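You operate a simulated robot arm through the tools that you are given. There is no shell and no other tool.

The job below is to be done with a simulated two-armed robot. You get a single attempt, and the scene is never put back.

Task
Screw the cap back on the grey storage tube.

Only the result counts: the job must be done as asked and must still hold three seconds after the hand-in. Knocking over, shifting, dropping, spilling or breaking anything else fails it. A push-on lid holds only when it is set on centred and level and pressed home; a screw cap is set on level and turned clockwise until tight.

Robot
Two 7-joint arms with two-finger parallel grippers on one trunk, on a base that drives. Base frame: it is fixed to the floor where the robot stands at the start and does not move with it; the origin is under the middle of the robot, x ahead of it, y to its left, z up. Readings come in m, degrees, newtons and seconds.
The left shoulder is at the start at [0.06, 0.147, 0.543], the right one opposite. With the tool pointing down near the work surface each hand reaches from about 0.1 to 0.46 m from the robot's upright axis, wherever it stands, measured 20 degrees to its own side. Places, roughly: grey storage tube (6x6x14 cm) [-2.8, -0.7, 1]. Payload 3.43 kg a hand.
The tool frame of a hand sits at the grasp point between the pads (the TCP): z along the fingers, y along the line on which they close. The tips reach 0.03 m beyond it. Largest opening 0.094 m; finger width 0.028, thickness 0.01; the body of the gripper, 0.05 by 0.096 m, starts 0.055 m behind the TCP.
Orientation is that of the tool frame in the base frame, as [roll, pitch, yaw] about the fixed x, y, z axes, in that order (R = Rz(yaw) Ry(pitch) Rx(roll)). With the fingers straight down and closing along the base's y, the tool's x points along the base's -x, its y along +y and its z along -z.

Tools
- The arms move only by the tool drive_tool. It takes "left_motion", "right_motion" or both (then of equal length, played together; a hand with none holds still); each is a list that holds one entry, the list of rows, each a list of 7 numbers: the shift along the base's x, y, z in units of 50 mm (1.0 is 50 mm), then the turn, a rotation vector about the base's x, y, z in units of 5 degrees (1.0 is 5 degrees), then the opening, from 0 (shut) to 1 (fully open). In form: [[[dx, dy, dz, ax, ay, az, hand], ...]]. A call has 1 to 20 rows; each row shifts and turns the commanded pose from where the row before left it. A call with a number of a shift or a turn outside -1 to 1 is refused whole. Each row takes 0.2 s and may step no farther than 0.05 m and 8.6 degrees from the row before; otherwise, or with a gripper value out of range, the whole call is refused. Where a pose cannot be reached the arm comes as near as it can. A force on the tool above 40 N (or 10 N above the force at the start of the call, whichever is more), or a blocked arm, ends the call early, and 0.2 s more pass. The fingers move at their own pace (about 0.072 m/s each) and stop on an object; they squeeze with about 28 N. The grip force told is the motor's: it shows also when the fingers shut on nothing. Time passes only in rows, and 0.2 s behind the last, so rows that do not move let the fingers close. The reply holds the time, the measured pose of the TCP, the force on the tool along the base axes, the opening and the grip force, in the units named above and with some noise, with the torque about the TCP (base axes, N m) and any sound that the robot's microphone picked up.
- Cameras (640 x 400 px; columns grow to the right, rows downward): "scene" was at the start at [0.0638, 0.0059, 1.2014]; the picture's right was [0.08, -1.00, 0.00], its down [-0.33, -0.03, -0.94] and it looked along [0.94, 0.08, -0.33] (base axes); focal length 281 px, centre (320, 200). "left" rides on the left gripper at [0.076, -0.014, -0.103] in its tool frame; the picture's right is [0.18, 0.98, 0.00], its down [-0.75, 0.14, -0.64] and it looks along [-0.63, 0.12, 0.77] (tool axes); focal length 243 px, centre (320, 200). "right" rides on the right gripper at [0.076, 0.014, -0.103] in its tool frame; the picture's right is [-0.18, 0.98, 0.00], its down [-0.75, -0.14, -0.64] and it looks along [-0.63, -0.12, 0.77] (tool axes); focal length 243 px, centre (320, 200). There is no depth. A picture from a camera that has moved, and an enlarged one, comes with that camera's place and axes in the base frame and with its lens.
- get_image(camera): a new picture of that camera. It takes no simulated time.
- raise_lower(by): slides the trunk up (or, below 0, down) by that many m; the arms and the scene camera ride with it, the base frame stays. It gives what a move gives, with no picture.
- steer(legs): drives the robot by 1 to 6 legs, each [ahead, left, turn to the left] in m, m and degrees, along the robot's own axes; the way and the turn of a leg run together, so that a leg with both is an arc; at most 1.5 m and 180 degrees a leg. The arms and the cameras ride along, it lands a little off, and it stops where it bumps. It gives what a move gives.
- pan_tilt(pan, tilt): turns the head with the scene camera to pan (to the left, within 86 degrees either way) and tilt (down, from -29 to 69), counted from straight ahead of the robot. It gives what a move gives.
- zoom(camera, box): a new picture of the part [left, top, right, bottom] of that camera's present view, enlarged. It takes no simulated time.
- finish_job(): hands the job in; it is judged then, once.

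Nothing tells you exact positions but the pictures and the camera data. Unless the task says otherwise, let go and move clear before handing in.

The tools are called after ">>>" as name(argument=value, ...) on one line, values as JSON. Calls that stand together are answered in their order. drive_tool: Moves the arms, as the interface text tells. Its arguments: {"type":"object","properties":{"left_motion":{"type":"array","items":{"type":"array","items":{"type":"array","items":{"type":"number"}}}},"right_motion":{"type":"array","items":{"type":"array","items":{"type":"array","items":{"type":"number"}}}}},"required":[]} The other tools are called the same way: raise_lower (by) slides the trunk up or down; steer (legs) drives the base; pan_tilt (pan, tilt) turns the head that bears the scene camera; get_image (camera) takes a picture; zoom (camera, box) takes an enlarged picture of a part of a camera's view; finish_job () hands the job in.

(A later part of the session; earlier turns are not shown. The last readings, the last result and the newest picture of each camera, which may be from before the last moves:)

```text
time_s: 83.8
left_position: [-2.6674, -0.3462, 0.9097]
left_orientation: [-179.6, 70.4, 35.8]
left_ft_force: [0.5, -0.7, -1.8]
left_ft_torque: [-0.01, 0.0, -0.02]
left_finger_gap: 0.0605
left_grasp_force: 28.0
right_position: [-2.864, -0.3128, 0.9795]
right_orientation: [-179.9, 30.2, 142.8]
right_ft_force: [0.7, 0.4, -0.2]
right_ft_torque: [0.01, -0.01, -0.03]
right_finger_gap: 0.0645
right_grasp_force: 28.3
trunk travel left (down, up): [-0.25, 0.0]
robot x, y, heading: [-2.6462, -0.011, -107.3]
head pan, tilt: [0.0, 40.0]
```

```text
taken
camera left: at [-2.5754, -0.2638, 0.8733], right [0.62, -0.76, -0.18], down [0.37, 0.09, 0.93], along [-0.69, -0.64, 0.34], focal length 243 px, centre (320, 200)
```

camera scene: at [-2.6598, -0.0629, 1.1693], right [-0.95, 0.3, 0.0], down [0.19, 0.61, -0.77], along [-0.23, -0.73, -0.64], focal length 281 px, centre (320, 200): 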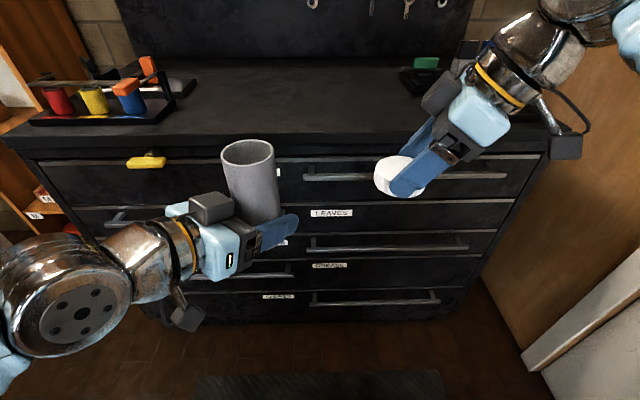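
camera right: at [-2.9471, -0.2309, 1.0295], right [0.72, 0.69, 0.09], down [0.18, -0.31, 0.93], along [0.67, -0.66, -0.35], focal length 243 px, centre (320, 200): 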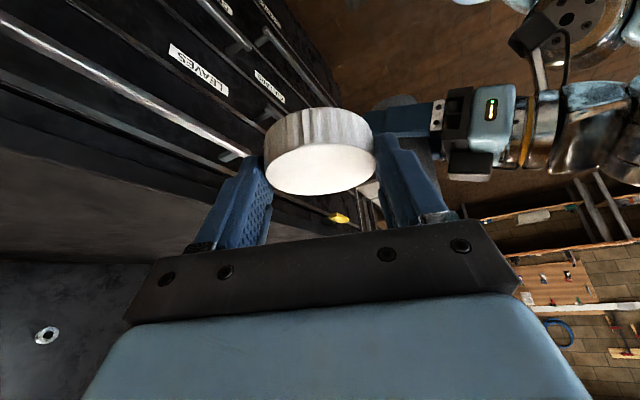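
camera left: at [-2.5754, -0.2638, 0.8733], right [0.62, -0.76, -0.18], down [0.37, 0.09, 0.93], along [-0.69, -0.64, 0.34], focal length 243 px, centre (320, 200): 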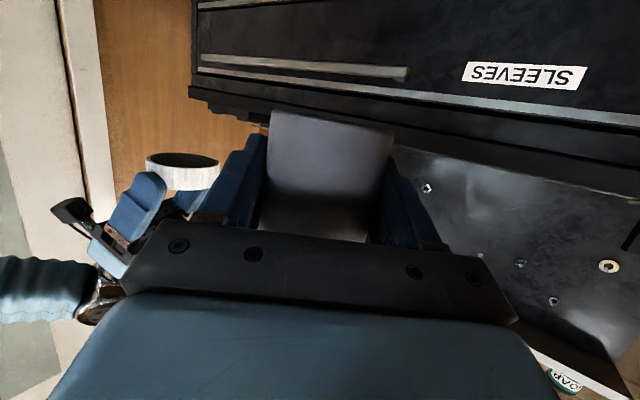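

The left hand is upright again and in a comfortable pose. I'll lower the tube to about z 0.84 in small steps.

>>> drive_tool(left_motion=[[[0, 0, -0.2, 0, 0, 0, 0], [0, 0, -0.2, 0, 0, 0, 0], [0, 0, -0.2, 0, 0, 0, 0], [0, 0, -0.2, 0, 0, 0, 0], [0, 0, -0.2, 0, 0, 0, 0], [0, 0, -0.2, 0, 0, 0, 0], [0, 0, -0.2, 0, 0, 0, 0]]])

```text
time_s: 85.4
left_position: [-2.6696, -0.3537, 0.8552]
left_orientation: [-179.5, 70.3, 36.0]
left_ft_force: [0.1, 0.3, -2.8]
left_ft_torque: [0.0, -0.02, 0.01]
left_finger_gap: 0.0602
left_grasp_force: 27.7
left hand out of reach, approached as far as the arm can: row 6, 7
right_position: [-2.8641, -0.312, 0.9801]
right_orientation: [-179.8, 30.1, 142.8]
right_ft_force: [0.8, 0.8, -0.4]
right_ft_torque: [0.0, 0.02, -0.01]
right_finger_gap: 0.0644
right_grasp_force: 27.6
trunk travel left (down, up): [-0.25, 0.0]
robot x, y, heading: [-2.6457, -0.0096, -107.5]
head pan, tilt: [0.0, 40.0]
```

The left limit is z ≈ 0.855 here. I'll shift the tube 7 cm right and slightly forward to the centre line at z ≈ 0.862.

>>> drive_tool(left_motion=[[[-0.291, 0.008, 0.028, 0, 0, 0, 0], [-0.291, 0.008, 0.028, 0, 0, 0, 0], [-0.291, 0.008, 0.028, 0, 0, 0, 0], [-0.291, 0.008, 0.028, 0, 0, 0, 0], [-0.291, 0.008, 0.028, 0, 0, 0, 0], [0, 0, 0, 0, 0, 0, 0]]])

>>> get_image(camera="scene")

>>> get_image(camera="right")

>>> get_image(camera="left")

```text
time_s: 86.8
left_position: [-2.7429, -0.3516, 0.862]
left_orientation: [-179.5, 70.5, 36.0]
left_ft_force: [0.2, 0.1, -2.0]
left_ft_torque: [-0.01, -0.03, -0.02]
left_finger_gap: 0.0601
left_grasp_force: 28.3
right_position: [-2.8639, -0.3132, 0.9797]
right_orientation: [-179.9, 30.2, 142.7]
right_ft_force: [0.9, 0.4, 0.3]
right_ft_torque: [0.0, -0.03, -0.01]
right_finger_gap: 0.0645
right_grasp_force: 28.3
trunk travel left (down, up): [-0.25, 0.0]
robot x, y, heading: [-2.6436, -0.0087, -107.1]
head pan, tilt: [0.0, 40.0]
```

```text
taken
camera scene: at [-2.6598, -0.063, 1.1693], right [-0.95, 0.3, 0.0], down [0.19, 0.61, -0.77], along [-0.23, -0.73, -0.64], focal length 281 px, centre (320, 200)
```

scene: 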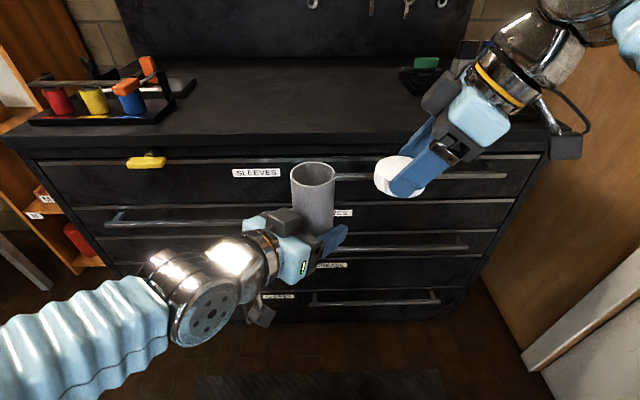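

```text
taken
camera right: at [-2.9472, -0.2308, 1.0295], right [0.72, 0.69, 0.09], down [0.18, -0.31, 0.93], along [0.67, -0.66, -0.35], focal length 243 px, centre (320, 200)
```

right: 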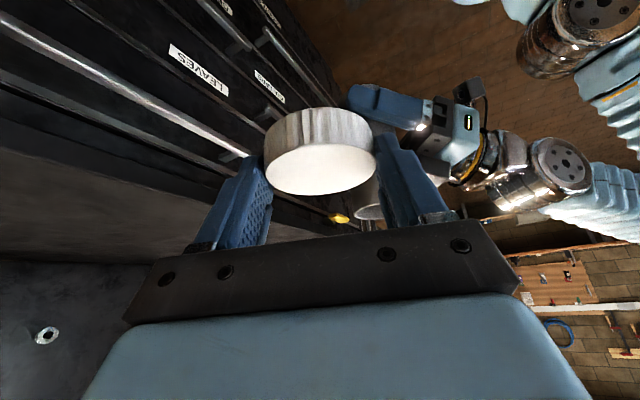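

```text
taken
camera left: at [-2.6512, -0.2686, 0.8256], right [0.62, -0.76, -0.18], down [0.37, 0.09, 0.92], along [-0.69, -0.64, 0.34], focal length 243 px, centre (320, 200)
```

left: 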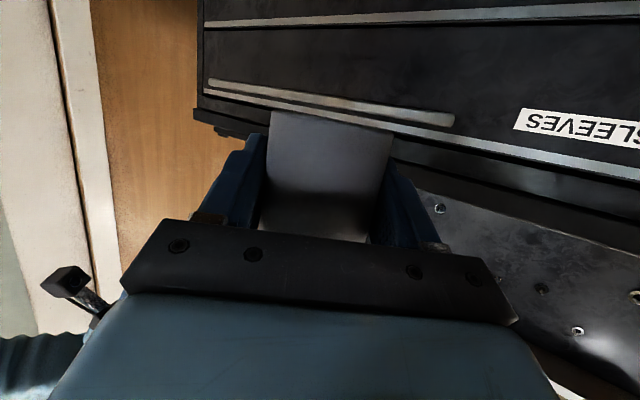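

Both parts are in place: the cap is level in the right hand, the tube upright in the left. I'll zoom on both wrist cameras and the scene to pin down the tube axis and cap centre before docking.

>>> zoom(camera="left", box=[240, 90, 420, 202])

>>> zoom(camera="right", box=[250, 100, 400, 200])

>>> zoom(camera="scene", box=[260, 140, 460, 265])

```text
3.56 times, centred on (330, 146) of left
camera zoom: at [-2.6512, -0.2686, 0.8256], right [0.62, -0.76, -0.18], down [0.37, 0.09, 0.92], along [-0.69, -0.64, 0.34], focal length 863 px, centre (284, 392)
```

zoom: 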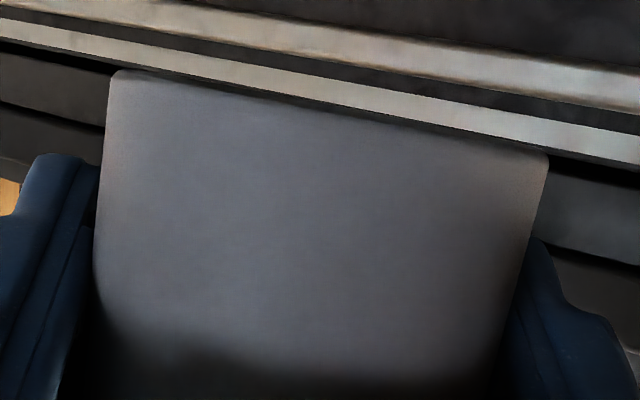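

```text
4.00 times, centred on (325, 150) of right
camera zoom: at [-2.9472, -0.2308, 1.0295], right [0.72, 0.69, 0.09], down [0.18, -0.31, 0.93], along [0.67, -0.66, -0.35], focal length 970 px, centre (300, 400)
```

zoom: 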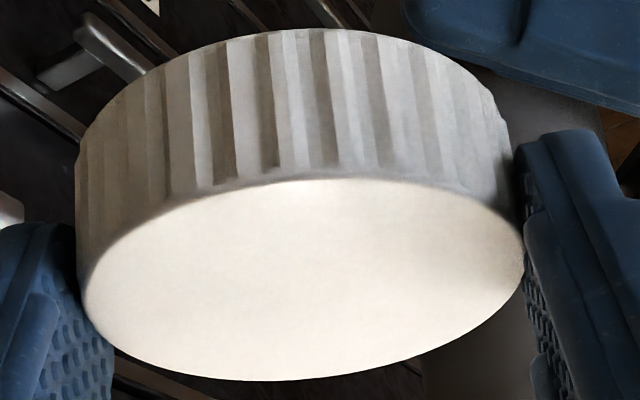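

```text
3.20 times, centred on (360, 202) of scene
camera zoom: at [-2.6598, -0.063, 1.1693], right [-0.95, 0.3, 0.0], down [0.19, 0.61, -0.77], along [-0.23, -0.73, -0.64], focal length 900 px, centre (192, 192)
```

zoom: 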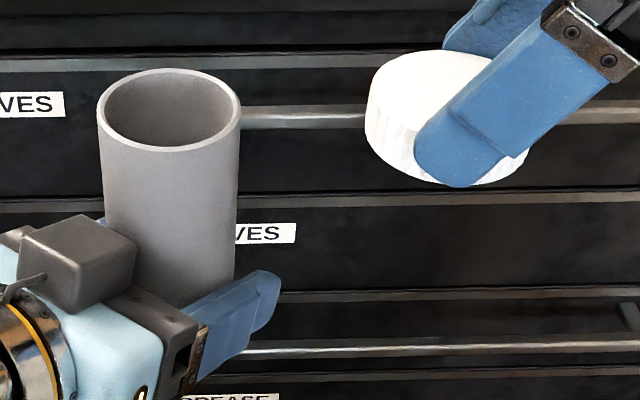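

From the wrist views: tube axis ≈ [-2.745, -0.354], rim z ≈ 0.960; cap centre sits 13 mm ahead of the right TCP, its bottom 35.5 mm below. I'll raise the right hand first to clear the rim.

>>> drive_tool(right_motion=[[[0, 0, 0.15, 0, 0, 0, 0], [0, 0, 0.15, 0, 0, 0, 0], [0, 0, 0.15, 0, 0, 0, 0], [0, 0, 0.1, 0, 0, 0, 0], [0, 0, 0, 0, 0, 0, 0]]])

```text
time_s: 88.0
left_position: [-2.7432, -0.3501, 0.8634]
left_orientation: [-179.5, 70.4, 36.0]
left_ft_force: [-0.1, 0.0, -2.2]
left_ft_torque: [0.01, -0.03, -0.03]
left_finger_gap: 0.0602
left_grasp_force: 28.0
right_position: [-2.8637, -0.3131, 1.0078]
right_orientation: [-179.9, 30.1, 142.8]
right_ft_force: [0.5, -0.2, -0.1]
right_ft_torque: [-0.01, 0.0, -0.01]
right_finger_gap: 0.0645
right_grasp_force: 28.4
trunk travel left (down, up): [-0.25, 0.0]
robot x, y, heading: [-2.6394, -0.0055, -107.4]
head pan, tilt: [0.0, 40.0]
```

Reached. I'll move the cap most of the way toward the tube and check the clearance in the pictures.

>>> drive_tool(right_motion=[[[0.25, -0.076, 0, 0, 0, 0, 0], [0.25, -0.076, 0, 0, 0, 0, 0], [0.25, -0.076, 0, 0, 0, 0, 0], [0.25, -0.076, 0, 0, 0, 0, 0], [0, 0, 0, 0, 0, 0, 0]]])

>>> zoom(camera="scene", box=[240, 110, 440, 235])

>>> get_image(camera="right")

```text
time_s: 89.2
left_position: [-2.7427, -0.351, 0.8618]
left_orientation: [-179.5, 70.4, 35.9]
left_ft_force: [0.4, -0.3, -2.3]
left_ft_torque: [0.01, -0.04, 0.0]
left_finger_gap: 0.0599
left_grasp_force: 27.8
right_position: [-2.8129, -0.3286, 1.0072]
right_orientation: [180.0, 30.2, 142.8]
right_ft_force: [-0.4, -0.1, -0.7]
right_ft_torque: [0.03, -0.01, 0.01]
right_finger_gap: 0.0643
right_grasp_force: 27.9
trunk travel left (down, up): [-0.25, 0.0]
robot x, y, heading: [-2.6454, -0.0092, -107.3]
head pan, tilt: [0.0, 40.0]
```

```text
3.20 times, centred on (340, 172) of scene
camera zoom: at [-2.6596, -0.063, 1.1693], right [-0.95, 0.3, 0.0], down [0.19, 0.61, -0.77], along [-0.23, -0.73, -0.64], focal length 900 px, centre (256, 288)
```

zoom: 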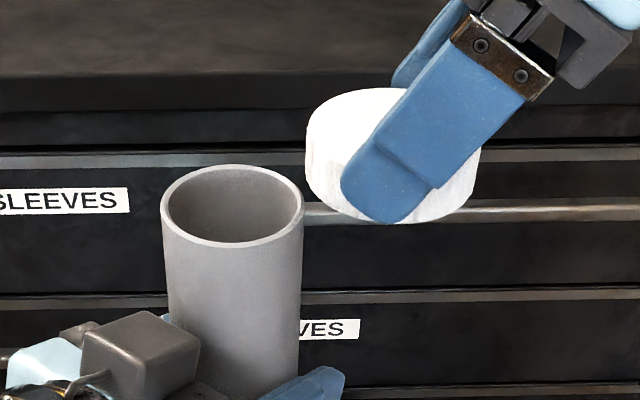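

```text
taken
camera right: at [-2.8964, -0.2467, 1.0573], right [0.72, 0.69, 0.09], down [0.18, -0.31, 0.93], along [0.67, -0.66, -0.35], focal length 243 px, centre (320, 200)
```

right: 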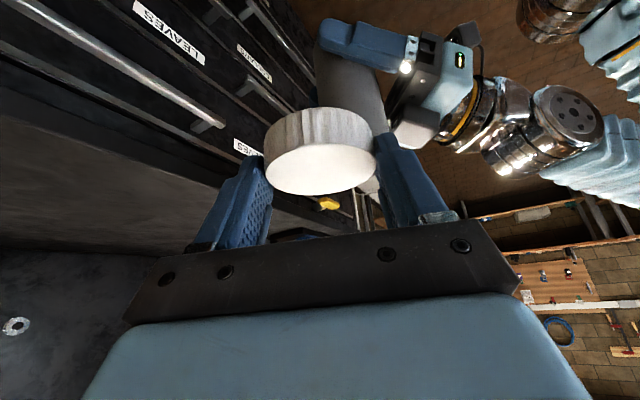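

Clearance is about 12 mm between cap bottom (z 0.972) and rim (z 0.960). I'll move the cap the remaining 6 cm to sit above the tube and check the alignment.

>>> drive_tool(right_motion=[[[0.234, -0.066, 0, 0, 0, 0, 0], [0.234, -0.066, 0, 0, 0, 0, 0], [0.234, -0.066, 0, 0, 0, 0, 0], [0.234, -0.066, 0, 0, 0, 0, 0], [0.234, -0.066, 0, 0, 0, 0, 0], [0, 0, 0, 0, 0, 0, 0]]])

>>> zoom(camera="scene", box=[250, 120, 378, 200])

>>> zoom(camera="right", box=[230, 20, 430, 145])

>>> get_image(camera="right")

```text
time_s: 90.6
left_position: [-2.7426, -0.3511, 0.8623]
left_orientation: [-179.5, 70.4, 36.0]
left_ft_force: [-0.4, 0.2, -1.7]
left_ft_torque: [-0.03, -0.04, 0.03]
left_finger_gap: 0.0602
left_grasp_force: 28.3
right_position: [-2.7533, -0.3441, 1.0077]
right_orientation: [-179.9, 30.2, 142.7]
right_ft_force: [0.5, -0.2, 0.0]
right_ft_torque: [-0.04, 0.0, 0.0]
right_finger_gap: 0.064
right_grasp_force: 28.2
trunk travel left (down, up): [-0.25, 0.0]
robot x, y, heading: [-2.6428, -0.0093, -107.2]
head pan, tilt: [0.0, 40.0]
```

```text
5.00 times, centred on (314, 160) of scene
camera zoom: at [-2.6596, -0.063, 1.1693], right [-0.95, 0.3, 0.0], down [0.19, 0.61, -0.77], along [-0.23, -0.73, -0.64], focal length 1406 px, centre (350, 400)
```

zoom: 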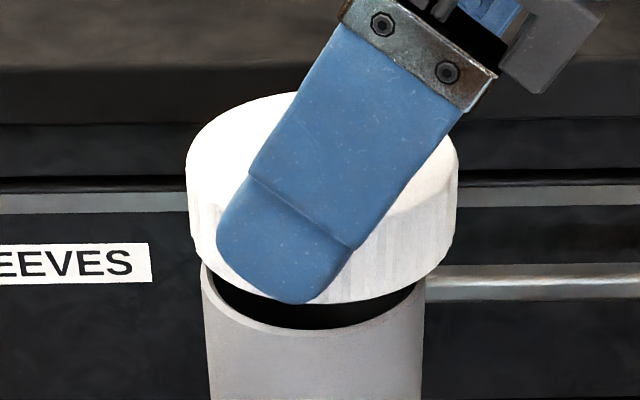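

```text
3.20 times, centred on (330, 82) of right
camera zoom: at [-2.8384, -0.2628, 1.0574], right [0.72, 0.69, 0.09], down [0.18, -0.31, 0.93], along [0.67, -0.66, -0.35], focal length 776 px, centre (288, 576)
```

zoom: 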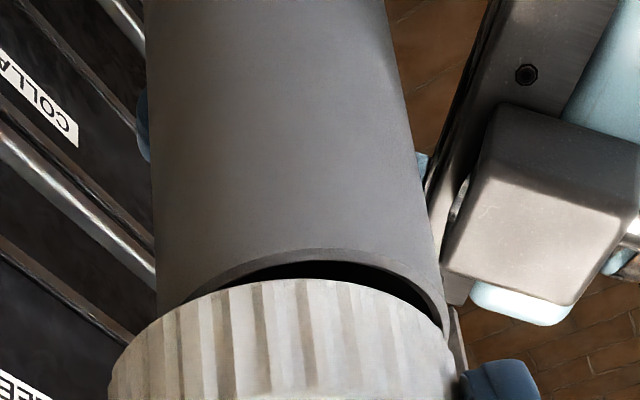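

```text
taken
camera right: at [-2.8384, -0.2628, 1.0574], right [0.72, 0.69, 0.09], down [0.18, -0.31, 0.93], along [0.67, -0.66, -0.35], focal length 243 px, centre (320, 200)
```

right: 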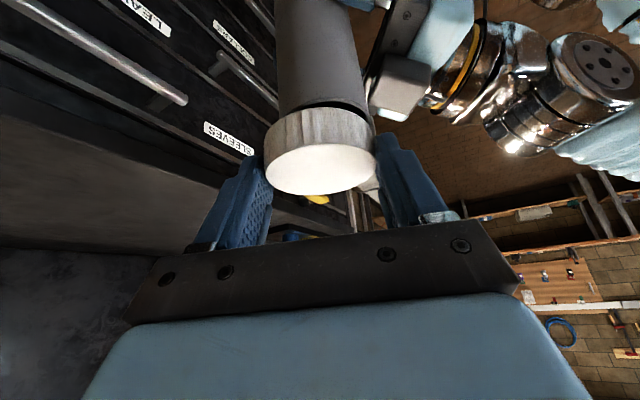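

I have a good view from two sides, but the estimates differ by a few millimetres. I'll zoom closely on the edges to measure the residual offset between cap and tube.

>>> zoom(camera="scene", box=[280, 140, 312, 200])

>>> zoom(camera="scene", box=[320, 140, 352, 200])

>>> zoom(camera="right", box=[255, 90, 385, 171])

```text
6.67 times, centred on (296, 170) of scene
camera zoom: at [-2.6596, -0.063, 1.1693], right [-0.95, 0.3, 0.0], down [0.19, 0.61, -0.77], along [-0.23, -0.73, -0.64], focal length 1875 px, centre (480, 400)
```

zoom: 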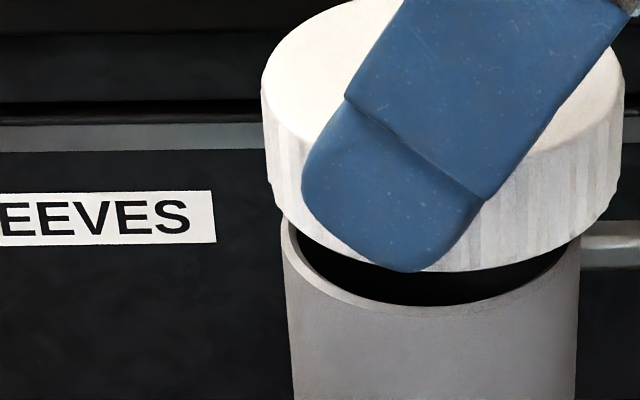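

```text
6.67 times, centred on (336, 170) of scene
camera zoom: at [-2.6596, -0.063, 1.1693], right [-0.95, 0.3, 0.0], down [0.19, 0.61, -0.77], along [-0.23, -0.73, -0.64], focal length 1875 px, centre (213, 400)
```

zoom: 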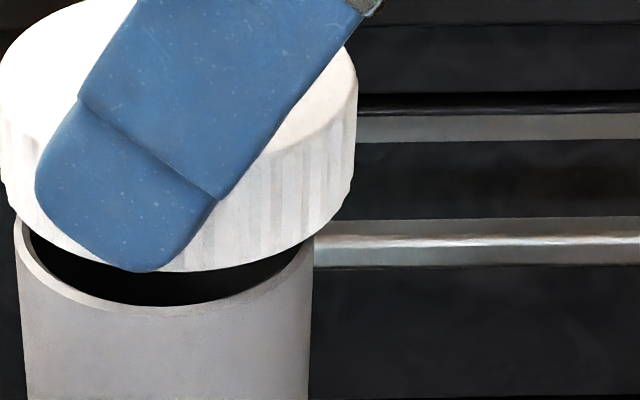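

```text
4.92 times, centred on (320, 130) of right
camera zoom: at [-2.8384, -0.2628, 1.0574], right [0.72, 0.69, 0.09], down [0.18, -0.31, 0.93], along [0.67, -0.66, -0.35], focal length 1194 px, centre (320, 542)
```

zoom: 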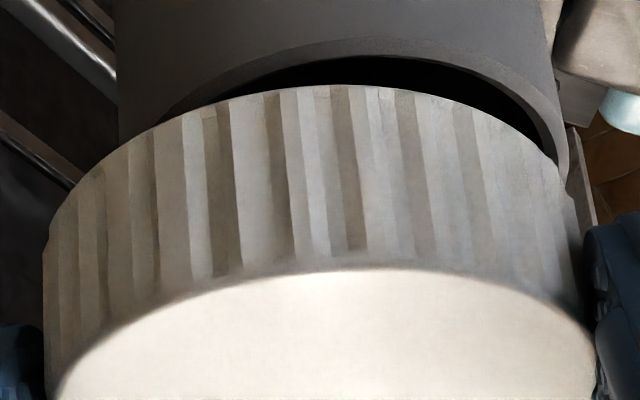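

Comparing both views, the cap must shift about 2.5 mm left and 4.5 mm toward me to be concentric with the tube. I'll apply that and re-measure.

>>> drive_tool(right_motion=[[[0.037, 0.036, 0, 0, 0, 0, 0], [0.037, 0.036, 0, 0, 0, 0, 0], [0, 0, 0, 0, 0, 0, 0]]])

>>> zoom(camera="scene", box=[280, 140, 344, 200])

>>> zoom(camera="right", box=[255, 60, 385, 141])

```text
time_s: 91.4
left_position: [-2.7438, -0.3512, 0.8624]
left_orientation: [-179.5, 70.5, 36.0]
left_ft_force: [-0.4, -0.8, -2.2]
left_ft_torque: [-0.04, 0.03, 0.01]
left_finger_gap: 0.0601
left_grasp_force: 27.4
right_position: [-2.7529, -0.3415, 1.0071]
right_orientation: [-179.9, 30.2, 142.8]
right_ft_force: [0.0, -0.5, 0.2]
right_ft_torque: [0.0, 0.02, 0.01]
right_finger_gap: 0.0644
right_grasp_force: 27.8
trunk travel left (down, up): [-0.25, 0.0]
robot x, y, heading: [-2.6436, -0.01, -107.5]
head pan, tilt: [0.0, 40.0]
```

```text
6.67 times, centred on (312, 170) of scene
camera zoom: at [-2.6597, -0.063, 1.1693], right [-0.95, 0.3, 0.0], down [0.19, 0.61, -0.77], along [-0.23, -0.73, -0.64], focal length 1875 px, centre (373, 400)
```

zoom: 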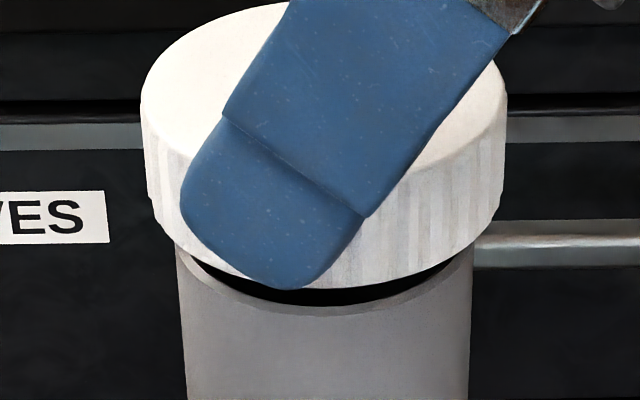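

```text
4.92 times, centred on (320, 100) of right
camera zoom: at [-2.8351, -0.2593, 1.057], right [0.72, 0.69, 0.09], down [0.18, -0.31, 0.93], along [0.67, -0.66, -0.35], focal length 1194 px, centre (320, 690)
```

zoom: 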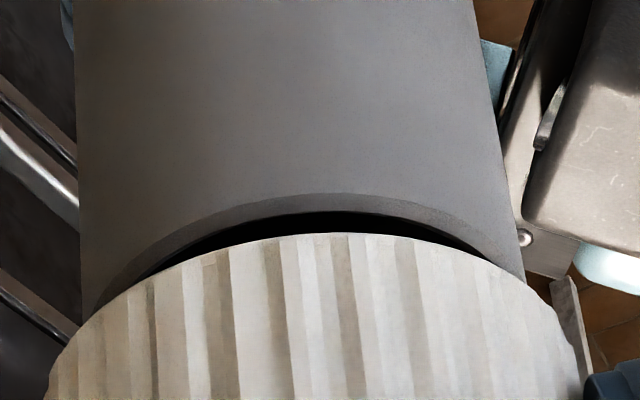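

The cap is now concentric with the tube in both views, about 4–5 mm above the rim. I'll lower it in 1 mm steps watching the contact force.

>>> drive_tool(right_motion=[[[0, 0, -0.02, 0, 0, 0, 0], [0, 0, -0.02, 0, 0, 0, 0], [0, 0, -0.02, 0, 0, 0, 0], [0, 0, -0.02, 0, 0, 0, 0]]])

>>> zoom(camera="scene", box=[280, 140, 344, 200])

>>> zoom(camera="right", box=[255, 60, 385, 141])

```text
time_s: 92.4
left_position: [-2.7437, -0.3507, 0.8626]
left_orientation: [-179.5, 70.4, 36.0]
left_ft_force: [-0.4, -0.6, -2.1]
left_ft_torque: [-0.01, 0.03, 0.02]
left_finger_gap: 0.06
left_grasp_force: 28.7
right_position: [-2.752, -0.3401, 1.0029]
right_orientation: [179.9, 30.2, 142.7]
right_ft_force: [0.0, 0.3, -0.7]
right_ft_torque: [0.01, 0.03, 0.0]
right_finger_gap: 0.0646
right_grasp_force: 28.2
trunk travel left (down, up): [-0.25, 0.0]
robot x, y, heading: [-2.6444, -0.0075, -107.4]
head pan, tilt: [0.0, 40.0]
```

```text
6.67 times, centred on (312, 170) of scene
camera zoom: at [-2.6597, -0.063, 1.1693], right [-0.95, 0.3, 0.0], down [0.19, 0.61, -0.77], along [-0.23, -0.73, -0.64], focal length 1875 px, centre (373, 400)
```

zoom: 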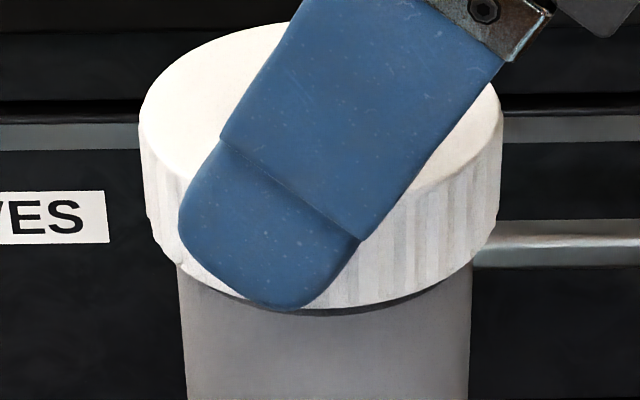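

```text
4.92 times, centred on (320, 100) of right
camera zoom: at [-2.8345, -0.2593, 1.0528], right [0.72, 0.69, 0.09], down [0.18, -0.31, 0.93], along [0.67, -0.66, -0.35], focal length 1194 px, centre (320, 690)
```

zoom: 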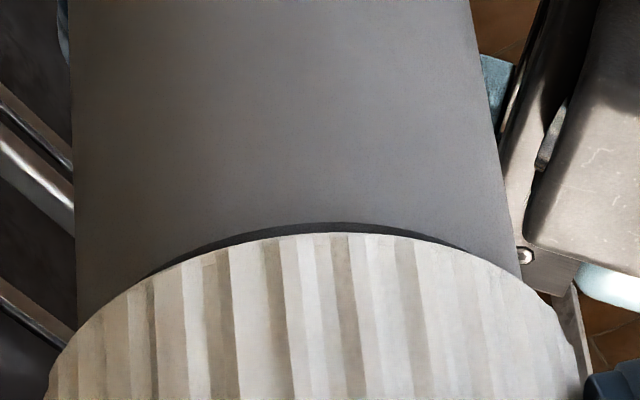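

Almost touching. I'll trim by about 1 mm and continue lowering slowly.

>>> drive_tool(right_motion=[[[-0.02, -0.015, 0, 0, 0, 0, 0], [0, 0, -0.02, 0, 0, 0, 0], [0, 0, -0.02, 0, 0, 0, 0], [0, 0, -0.02, 0, 0, 0, 0], [0, 0, -0.02, 0, 0, 0, 0]]])

>>> zoom(camera="scene", box=[280, 140, 344, 200])

>>> zoom(camera="right", box=[255, 60, 385, 141])

```text
time_s: 93.6
left_position: [-2.7436, -0.3511, 0.8622]
left_orientation: [-179.5, 70.4, 36.0]
left_ft_force: [-0.3, 0.4, -2.3]
left_ft_torque: [-0.03, -0.01, 0.0]
left_finger_gap: 0.06
left_grasp_force: 27.8
right_position: [-2.7525, -0.3409, 1.0011]
right_orientation: [-179.8, 30.2, 142.7]
right_ft_force: [0.1, -0.8, 0.7]
right_ft_torque: [0.0, -0.01, 0.03]
right_finger_gap: 0.0645
right_grasp_force: 28.1
trunk travel left (down, up): [-0.25, 0.0]
robot x, y, heading: [-2.6458, -0.0131, -107.1]
head pan, tilt: [0.0, 40.0]
```

```text
6.67 times, centred on (312, 170) of scene
camera zoom: at [-2.6597, -0.063, 1.1693], right [-0.95, 0.3, 0.0], down [0.19, 0.61, -0.77], along [-0.23, -0.73, -0.64], focal length 1875 px, centre (373, 400)
```

zoom: 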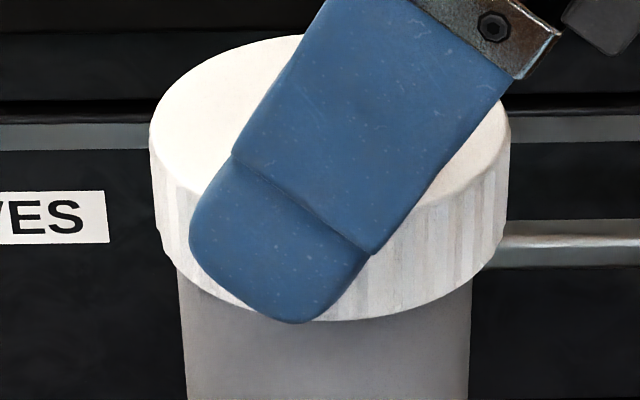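

```text
4.92 times, centred on (320, 100) of right
camera zoom: at [-2.8362, -0.2594, 1.0495], right [0.72, 0.69, 0.09], down [0.18, -0.31, 0.93], along [0.67, -0.66, -0.35], focal length 1194 px, centre (320, 690)
```

zoom: 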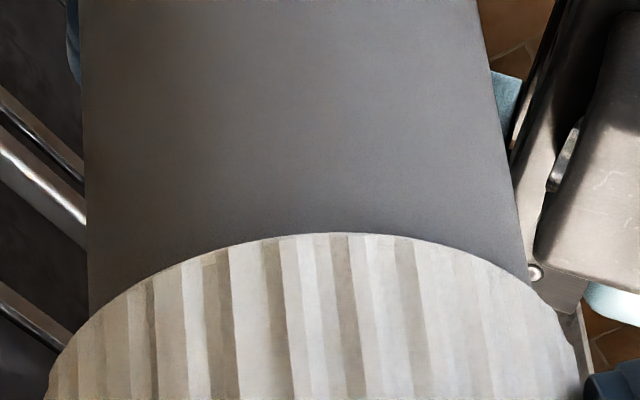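

The cap is now at or over the rim with no contact force; I'll trim 1 mm left and continue down.

>>> drive_tool(right_motion=[[[0.019, -0.0145, 0, 0, 0, 0, 0], [0, 0, -0.02, 0, 0, 0, 0], [0, 0, -0.02, 0, 0, 0, 0], [0, 0, -0.02, 0, 0, 0, 0], [0, 0, -0.02, 0, 0, 0, 0]]])

>>> zoom(camera="scene", box=[280, 140, 344, 200])

>>> zoom(camera="right", box=[255, 60, 385, 141])

```text
time_s: 94.8
left_position: [-2.7433, -0.3503, 0.8641]
left_orientation: [-179.5, 70.7, 36.0]
left_ft_force: [-2.2, -2.2, 0.1]
left_ft_torque: [0.24, -0.21, -0.06]
left_finger_gap: 0.0599
left_grasp_force: 28.5
right_position: [-2.7518, -0.3416, 0.994]
right_orientation: [-179.9, 30.0, 142.8]
right_ft_force: [2.1, 2.2, -2.1]
right_ft_torque: [0.03, 0.0, 0.04]
right_finger_gap: 0.0645
right_grasp_force: 28.1
trunk travel left (down, up): [-0.25, 0.0]
robot x, y, heading: [-2.6472, -0.0059, -107.2]
head pan, tilt: [0.0, 40.0]
```

```text
6.67 times, centred on (312, 170) of scene
camera zoom: at [-2.6597, -0.063, 1.1693], right [-0.95, 0.3, 0.0], down [0.19, 0.61, -0.77], along [-0.23, -0.73, -0.64], focal length 1875 px, centre (373, 400)
```

zoom: 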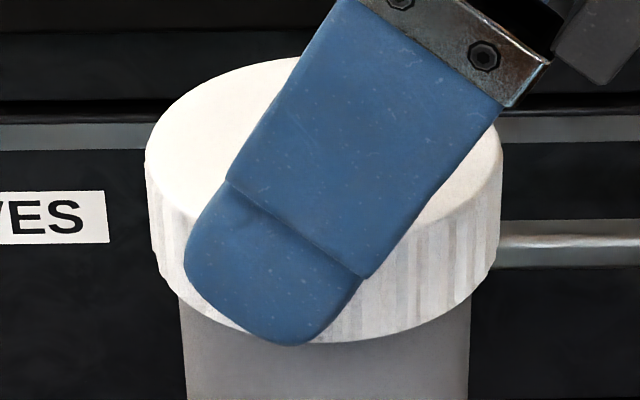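

```text
4.92 times, centred on (320, 100) of right
camera zoom: at [-2.8351, -0.2602, 1.0448], right [0.72, 0.69, 0.09], down [0.18, -0.31, 0.93], along [0.67, -0.66, -0.35], focal length 1194 px, centre (320, 690)
```

zoom: 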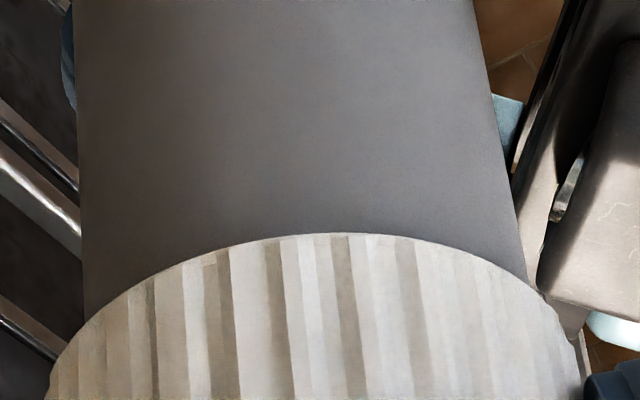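

The cap now overlaps the rim, concentric in both views, with light contact of about 3 N. I'll start turning clockwise 20° about the cap's axis and watch forces and torque.

>>> drive_tool(right_motion=[[[0.0134, 0.0161, 0, 0, 0, -1, 0], [0.0147, 0.0149, 0, 0, 0, -1, 0], [0.016, 0.0135, 0, 0, 0, -1, 0], [0.0171, 0.0121, 0, 0, 0, -1, 0]]])

>>> zoom(camera="scene", box=[280, 140, 344, 200])

>>> zoom(camera="right", box=[255, 60, 385, 141])

```text
time_s: 95.8
left_position: [-2.7428, -0.3507, 0.8619]
left_orientation: [-179.4, 70.4, 36.1]
left_ft_force: [0.5, -6.0, -2.0]
left_ft_torque: [0.48, -0.08, -0.1]
left_finger_gap: 0.0595
left_grasp_force: 28.0
right_position: [-2.7484, -0.3395, 0.9948]
right_orientation: [180.0, 30.3, 122.7]
right_ft_force: [1.0, 4.0, -1.0]
right_ft_torque: [0.2, 0.0, 0.16]
right_finger_gap: 0.0645
right_grasp_force: 28.4
trunk travel left (down, up): [-0.25, 0.0]
robot x, y, heading: [-2.643, -0.0072, -107.2]
head pan, tilt: [0.0, 40.0]
```

```text
6.67 times, centred on (312, 170) of scene
camera zoom: at [-2.6597, -0.063, 1.1693], right [-0.95, 0.3, 0.0], down [0.19, 0.61, -0.77], along [-0.23, -0.73, -0.64], focal length 1875 px, centre (373, 400)
```

zoom: 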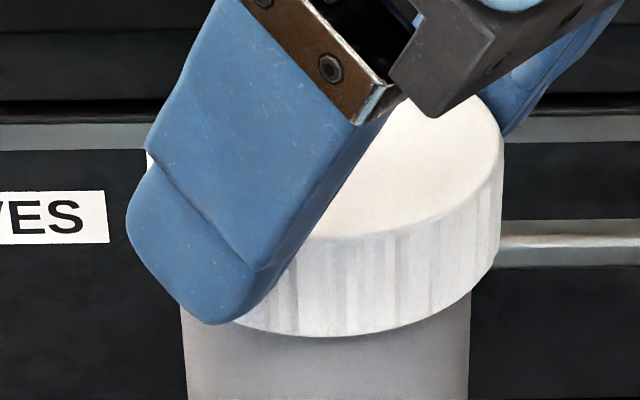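

```text
4.92 times, centred on (320, 100) of right
camera zoom: at [-2.7989, -0.2337, 1.0449], right [0.91, 0.4, 0.09], down [0.06, -0.35, 0.93], along [0.4, -0.85, -0.35], focal length 1194 px, centre (320, 690)
```

zoom: 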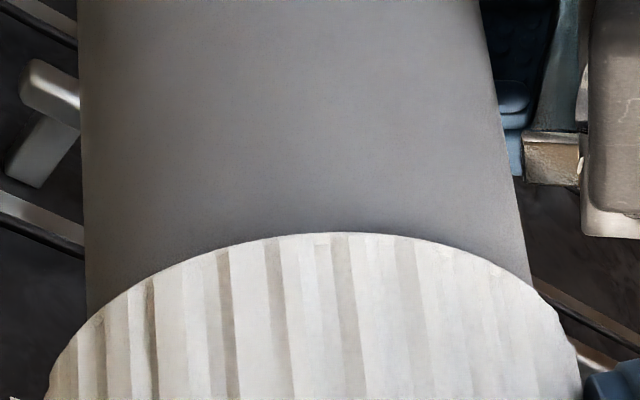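

The cap turned 20° with a light resisting torque (0.16 N m) and small side force. Before turning further I'll lower it gently to find the seat, relieving the side force by 1 mm.

>>> drive_tool(right_motion=[[[0, 0.02, 0, 0, 0, 0, 0], [0, 0, -0.02, 0, 0, 0, 0], [0, 0, -0.02, 0, 0, 0, 0], [0, 0, -0.02, 0, 0, 0, 0]]])

>>> zoom(camera="scene", box=[280, 140, 344, 200])

```text
time_s: 96.8
left_position: [-2.7425, -0.3505, 0.8617]
left_orientation: [-179.5, 70.4, 36.0]
left_ft_force: [0.0, 0.2, -1.6]
left_ft_torque: [0.0, 0.03, 0.04]
left_finger_gap: 0.0593
left_grasp_force: 27.6
right_position: [-2.7484, -0.3386, 0.9926]
right_orientation: [-179.9, 30.2, 122.7]
right_ft_force: [0.4, 0.7, -0.2]
right_ft_torque: [-0.01, 0.0, 0.0]
right_finger_gap: 0.0648
right_grasp_force: 28.3
trunk travel left (down, up): [-0.25, 0.0]
robot x, y, heading: [-2.644, -0.0073, -107.2]
head pan, tilt: [0.0, 40.0]
```

```text
6.67 times, centred on (312, 170) of scene
camera zoom: at [-2.6597, -0.063, 1.1693], right [-0.95, 0.3, 0.0], down [0.19, 0.61, -0.77], along [-0.23, -0.73, -0.64], focal length 1875 px, centre (373, 400)
```

zoom: 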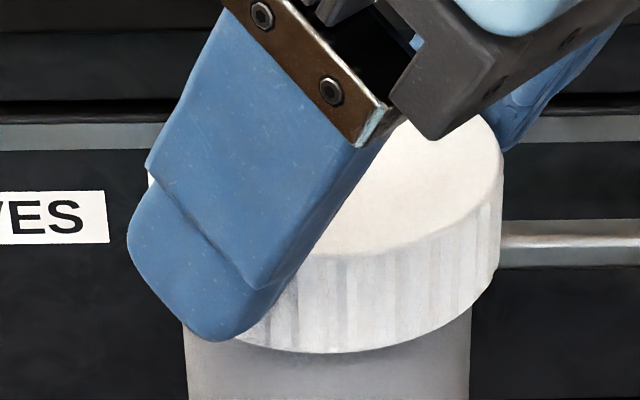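

The side force vanished and it still descends freely. I'll continue down in 1 mm steps until the cap seats on the rim.

>>> drive_tool(right_motion=[[[0, 0, -0.02, 0, 0, 0, 0], [0, 0, -0.02, 0, 0, 0, 0], [0, 0, -0.02, 0, 0, 0, 0], [0, 0, -0.02, 0, 0, 0, 0]]])

>>> zoom(camera="scene", box=[280, 140, 344, 200])

>>> zoom(camera="right", box=[255, 60, 385, 141])

```text
time_s: 97.8
left_position: [-2.7421, -0.3516, 0.8623]
left_orientation: [-179.5, 70.4, 36.0]
left_ft_force: [0.7, -0.1, -2.2]
left_ft_torque: [0.0, 0.06, -0.01]
left_finger_gap: 0.0595
left_grasp_force: 28.0
right_position: [-2.747, -0.3389, 0.9885]
right_orientation: [-179.8, 30.1, 122.7]
right_ft_force: [-0.3, 0.0, 0.3]
right_ft_torque: [-0.02, 0.0, 0.0]
right_finger_gap: 0.0644
right_grasp_force: 28.0
trunk travel left (down, up): [-0.25, 0.0]
robot x, y, heading: [-2.6435, -0.0082, -107.3]
head pan, tilt: [0.0, 40.0]
```

```text
6.67 times, centred on (312, 170) of scene
camera zoom: at [-2.6597, -0.063, 1.1693], right [-0.95, 0.3, 0.0], down [0.19, 0.61, -0.77], along [-0.23, -0.73, -0.64], focal length 1875 px, centre (373, 400)
```

zoom: 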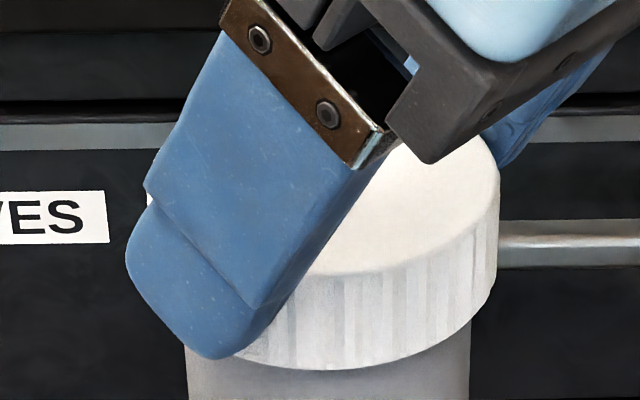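

```text
4.92 times, centred on (320, 100) of right
camera zoom: at [-2.7981, -0.2327, 1.0381], right [0.91, 0.4, 0.09], down [0.06, -0.35, 0.93], along [0.4, -0.85, -0.35], focal length 1194 px, centre (320, 690)
```

zoom: 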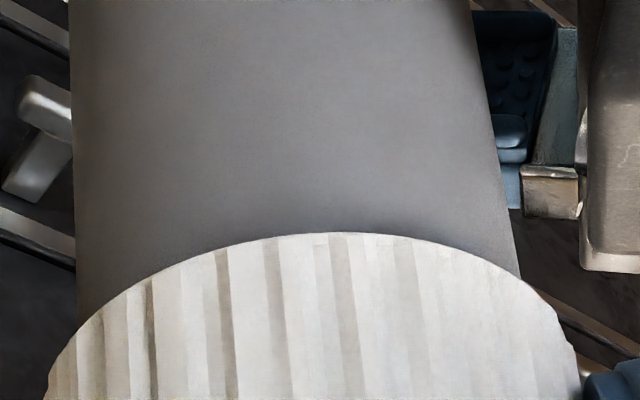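

Still free: the cap is sliding down over the tube. I'll trim 1.3 mm and keep lowering until it seats.

>>> drive_tool(right_motion=[[[-0.022, -0.014, 0, 0, 0, 0, 0], [0, 0, -0.02, 0, 0, 0, 0], [0, 0, -0.02, 0, 0, 0, 0], [0, 0, -0.02, 0, 0, 0, 0], [0, 0, -0.02, 0, 0, 0, 0]]])

>>> zoom(camera="scene", box=[280, 140, 344, 200])

>>> zoom(camera="right", box=[255, 60, 385, 141])

```text
time_s: 99.0
left_position: [-2.743, -0.3505, 0.8623]
left_orientation: [-179.6, 70.4, 35.9]
left_ft_force: [-2.3, -0.4, -4.0]
left_ft_torque: [-0.05, -0.22, -0.02]
left_finger_gap: 0.0597
left_grasp_force: 28.2
right_position: [-2.7494, -0.3387, 0.9841]
right_orientation: [-179.9, 30.2, 122.8]
right_ft_force: [2.5, -0.9, 1.9]
right_ft_torque: [-0.05, -0.15, 0.03]
right_finger_gap: 0.0646
right_grasp_force: 28.1
trunk travel left (down, up): [-0.25, 0.0]
robot x, y, heading: [-2.6457, -0.0064, -107.1]
head pan, tilt: [0.0, 40.0]
```

```text
6.67 times, centred on (312, 170) of scene
camera zoom: at [-2.6597, -0.063, 1.1693], right [-0.95, 0.3, 0.0], down [0.19, 0.61, -0.77], along [-0.23, -0.73, -0.64], focal length 1875 px, centre (373, 400)
```

zoom: 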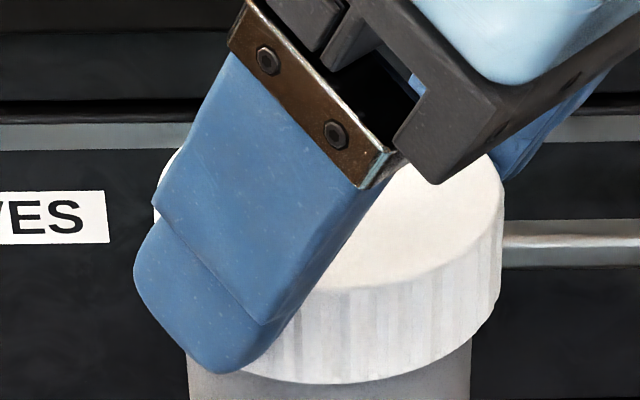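

```text
4.92 times, centred on (320, 100) of right
camera zoom: at [-2.7994, -0.2331, 1.0342], right [0.91, 0.4, 0.09], down [0.06, -0.35, 0.93], along [0.4, -0.85, -0.35], focal length 1194 px, centre (320, 690)
```

zoom: 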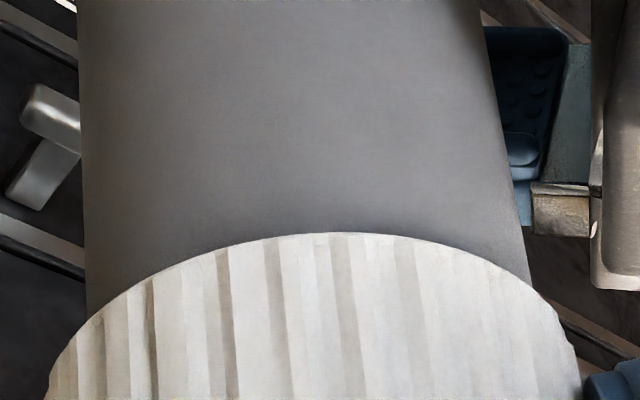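

The cap has reached contact (about 2 N vertical). I'll now turn it clockwise 30° with a slight downward bias and watch the torque.

>>> drive_tool(right_motion=[[[0.0281, 0.0106, -0.01, 0, 0, -1, 0], [0.0189, 0.0089, -0.004, 0, 0, -1, 0], [0.0196, 0.0073, -0.004, 0, 0, -1, 0], [0.0202, 0.0055, -0.004, 0, 0, -1, 0], [0.0206, 0.0037, -0.004, 0, 0, -1, 0], [0.0209, 0.0019, -0.004, 0, 0, -1, 0]]])

>>> zoom(camera="scene", box=[280, 140, 344, 200])

>>> zoom(camera="right", box=[255, 60, 385, 141])

```text
time_s: 100.4
left_position: [-2.7423, -0.3503, 0.8623]
left_orientation: [-179.5, 70.4, 36.1]
left_ft_force: [-9.5, -10.1, 0.0]
left_ft_torque: [0.48, -0.49, 0.01]
left_finger_gap: 0.0596
left_grasp_force: 28.3
right_position: [-2.7422, -0.3377, 0.9835]
right_orientation: [180.0, 30.1, 92.7]
right_ft_force: [9.6, 10.0, -3.6]
right_ft_torque: [0.75, -0.69, 0.15]
right_finger_gap: 0.0645
right_grasp_force: 27.9
trunk travel left (down, up): [-0.25, 0.0]
robot x, y, heading: [-2.6452, -0.0066, -107.5]
head pan, tilt: [0.0, 40.0]
```

```text
6.67 times, centred on (312, 170) of scene
camera zoom: at [-2.6597, -0.063, 1.1693], right [-0.95, 0.3, 0.0], down [0.19, 0.61, -0.77], along [-0.23, -0.73, -0.64], focal length 1875 px, centre (373, 400)
```

zoom: 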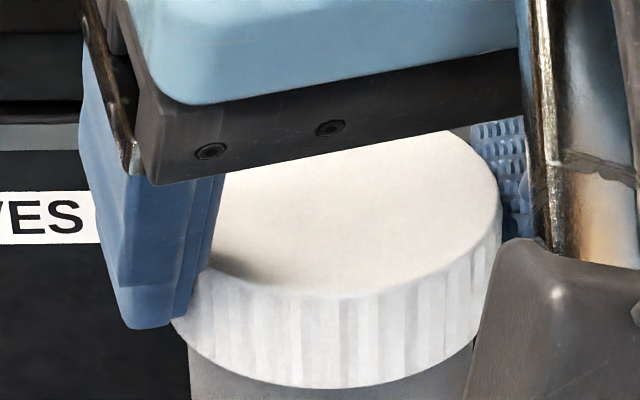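

```text
4.92 times, centred on (320, 100) of right
camera zoom: at [-2.7324, -0.2202, 1.0327], right [0.99, -0.11, 0.09], down [-0.13, -0.34, 0.93], along [-0.08, -0.94, -0.35], focal length 1194 px, centre (320, 690)
```

zoom: 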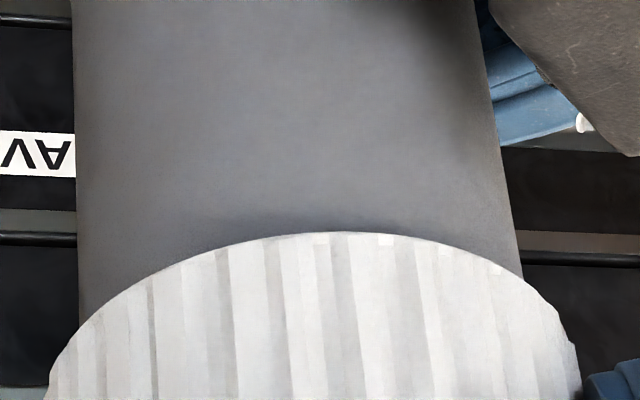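

Side forces rose to about 14 N pushing the cap toward +x, +y, meaning the cap drifted off-axis while turning. I'll shift the right hand about 1.5–2 mm that way to relieve it.

>>> drive_tool(right_motion=[[[0.015, 0.02, 0, 0, 0, 0, 0], [0.015, 0.02, 0, 0, 0, 0, 0], [0, 0, 0, 0, 0, 0, 0]]])

>>> get_image(camera="scene")

>>> get_image(camera="left")

>>> get_image(camera="right")

```text
time_s: 101.2
left_position: [-2.743, -0.3509, 0.8625]
left_orientation: [-179.8, 70.4, 35.7]
left_ft_force: [0.1, 8.5, 0.7]
left_ft_torque: [-0.72, 0.28, 0.05]
left_finger_gap: 0.0596
left_grasp_force: 27.7
right_position: [-2.7428, -0.3367, 0.9827]
right_orientation: [-179.9, 30.2, 92.6]
right_ft_force: [0.0, -8.5, -2.3]
right_ft_torque: [-0.26, -0.34, 0.02]
right_finger_gap: 0.0644
right_grasp_force: 28.0
trunk travel left (down, up): [-0.25, 0.0]
robot x, y, heading: [-2.6449, -0.0096, -107.4]
head pan, tilt: [0.0, 40.0]
```

```text
taken
camera scene: at [-2.6597, -0.063, 1.1693], right [-0.95, 0.3, 0.0], down [0.19, 0.61, -0.77], along [-0.23, -0.73, -0.64], focal length 281 px, centre (320, 200)
```

scene: 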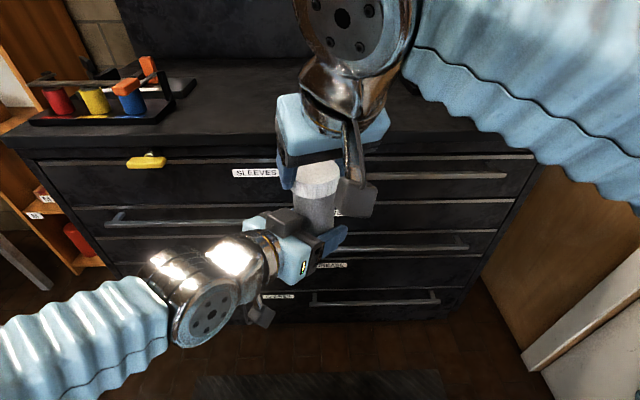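

```text
taken
camera left: at [-2.651, -0.2682, 0.8257], right [0.62, -0.76, -0.17], down [0.37, 0.09, 0.93], along [-0.69, -0.64, 0.34], focal length 243 px, centre (320, 200)
```

left: 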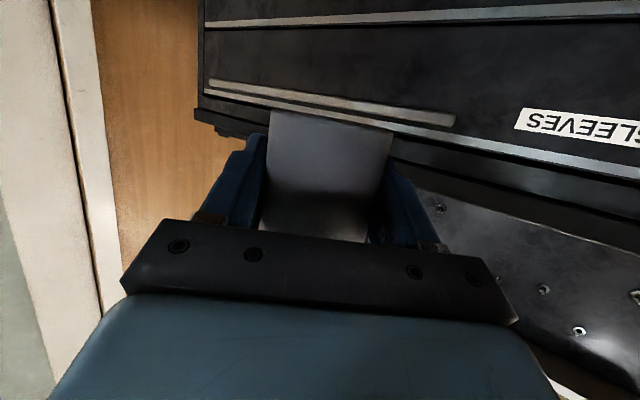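

```text
taken
camera right: at [-2.7324, -0.2193, 1.0325], right [0.99, -0.11, 0.09], down [-0.12, -0.33, 0.93], along [-0.08, -0.94, -0.34], focal length 243 px, centre (320, 200)
```

right: 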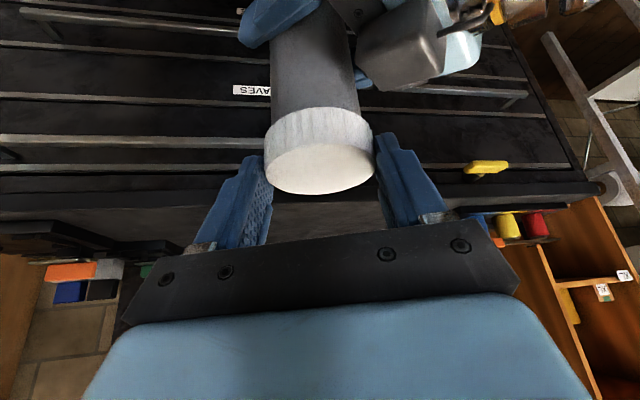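

The y correction overshot slightly (stiffness about 9 N/mm), which tells me the cap is snugly guided by the tube. I'll take back 0.9 mm and turn another 15° clockwise.

>>> drive_tool(right_motion=[[[0, -0.018, 0, 0, 0, 0, 0], [0.0209, 0.0002, -0.002, 0, 0, -1, 0], [0.0209, -0.0017, -0.002, 0, 0, -1, 0], [0.0206, -0.0035, -0.002, 0, 0, -1, 0]]])

```text
time_s: 102.2
left_position: [-2.7438, -0.3504, 0.8617]
left_orientation: [-179.6, 70.4, 36.0]
left_ft_force: [4.0, 10.1, 0.7]
left_ft_torque: [-0.81, 0.21, -0.03]
left_finger_gap: 0.0593
left_grasp_force: 28.1
right_position: [-2.7377, -0.3372, 0.9816]
right_orientation: [-180.0, 30.1, 77.7]
right_ft_force: [-3.3, -10.3, -3.0]
right_ft_torque: [-0.44, 0.18, 0.01]
right_finger_gap: 0.0646
right_grasp_force: 27.5
trunk travel left (down, up): [-0.25, 0.0]
robot x, y, heading: [-2.6435, -0.0078, -107.5]
head pan, tilt: [0.0, 40.0]
```

The turn continues easily; side force is about 11 N toward -y, so I'll relieve it and turn another 15°, with slightly more downward feed.

>>> drive_tool(right_motion=[[[-0.01, -0.022, 0, 0, 0, 0, 0], [0.0185, -0.006, -0.004, 0, 0, -1, 0], [0.018, -0.008, -0.004, 0, 0, -1, 0], [0.0175, -0.01, -0.004, 0, 0, -1, 0]]])

>>> zoom(camera="scene", box=[270, 130, 366, 190])

>>> zoom(camera="right", box=[255, 60, 385, 141])

```text
time_s: 103.2
left_position: [-2.7427, -0.3512, 0.862]
left_orientation: [-179.3, 70.3, 36.1]
left_ft_force: [-7.7, -4.5, -0.3]
left_ft_torque: [0.3, -0.79, -0.02]
left_finger_gap: 0.0594
left_grasp_force: 27.6
right_position: [-2.7354, -0.3371, 0.982]
right_orientation: [179.9, 30.0, 62.8]
right_ft_force: [8.3, 4.0, -0.3]
right_ft_torque: [0.23, -0.2, 0.06]
right_finger_gap: 0.0644
right_grasp_force: 27.9
trunk travel left (down, up): [-0.25, 0.0]
robot x, y, heading: [-2.6472, -0.009, -107.1]
head pan, tilt: [0.0, 40.0]
```

```text
6.67 times, centred on (318, 160) of scene
camera zoom: at [-2.6597, -0.0629, 1.1693], right [-0.95, 0.3, 0.0], down [0.19, 0.61, -0.77], along [-0.23, -0.73, -0.64], focal length 1875 px, centre (333, 467)
```

zoom: 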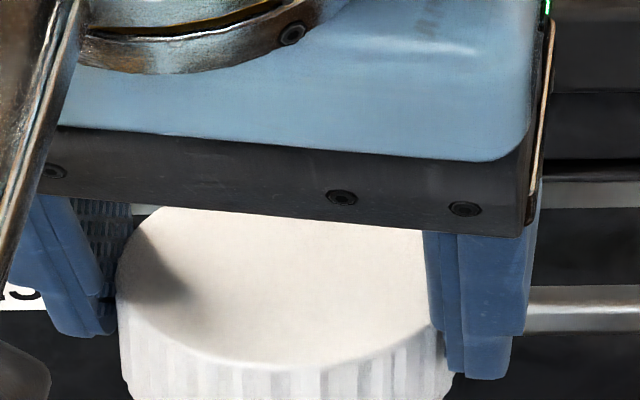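

```text
4.92 times, centred on (320, 100) of right
camera zoom: at [-2.6681, -0.2413, 1.0322], right [0.8, -0.59, 0.09], down [-0.28, -0.23, 0.93], along [-0.53, -0.77, -0.35], focal length 1194 px, centre (320, 690)
```

zoom: 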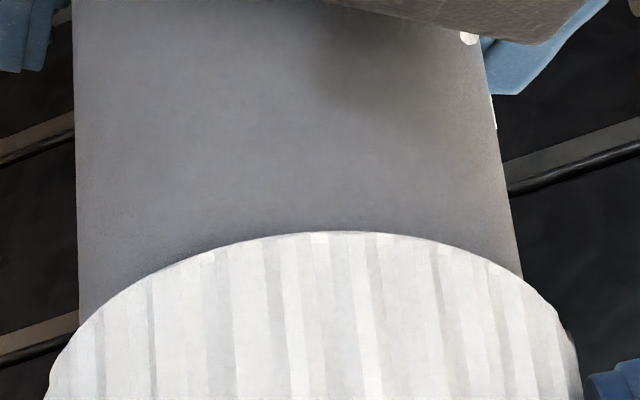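

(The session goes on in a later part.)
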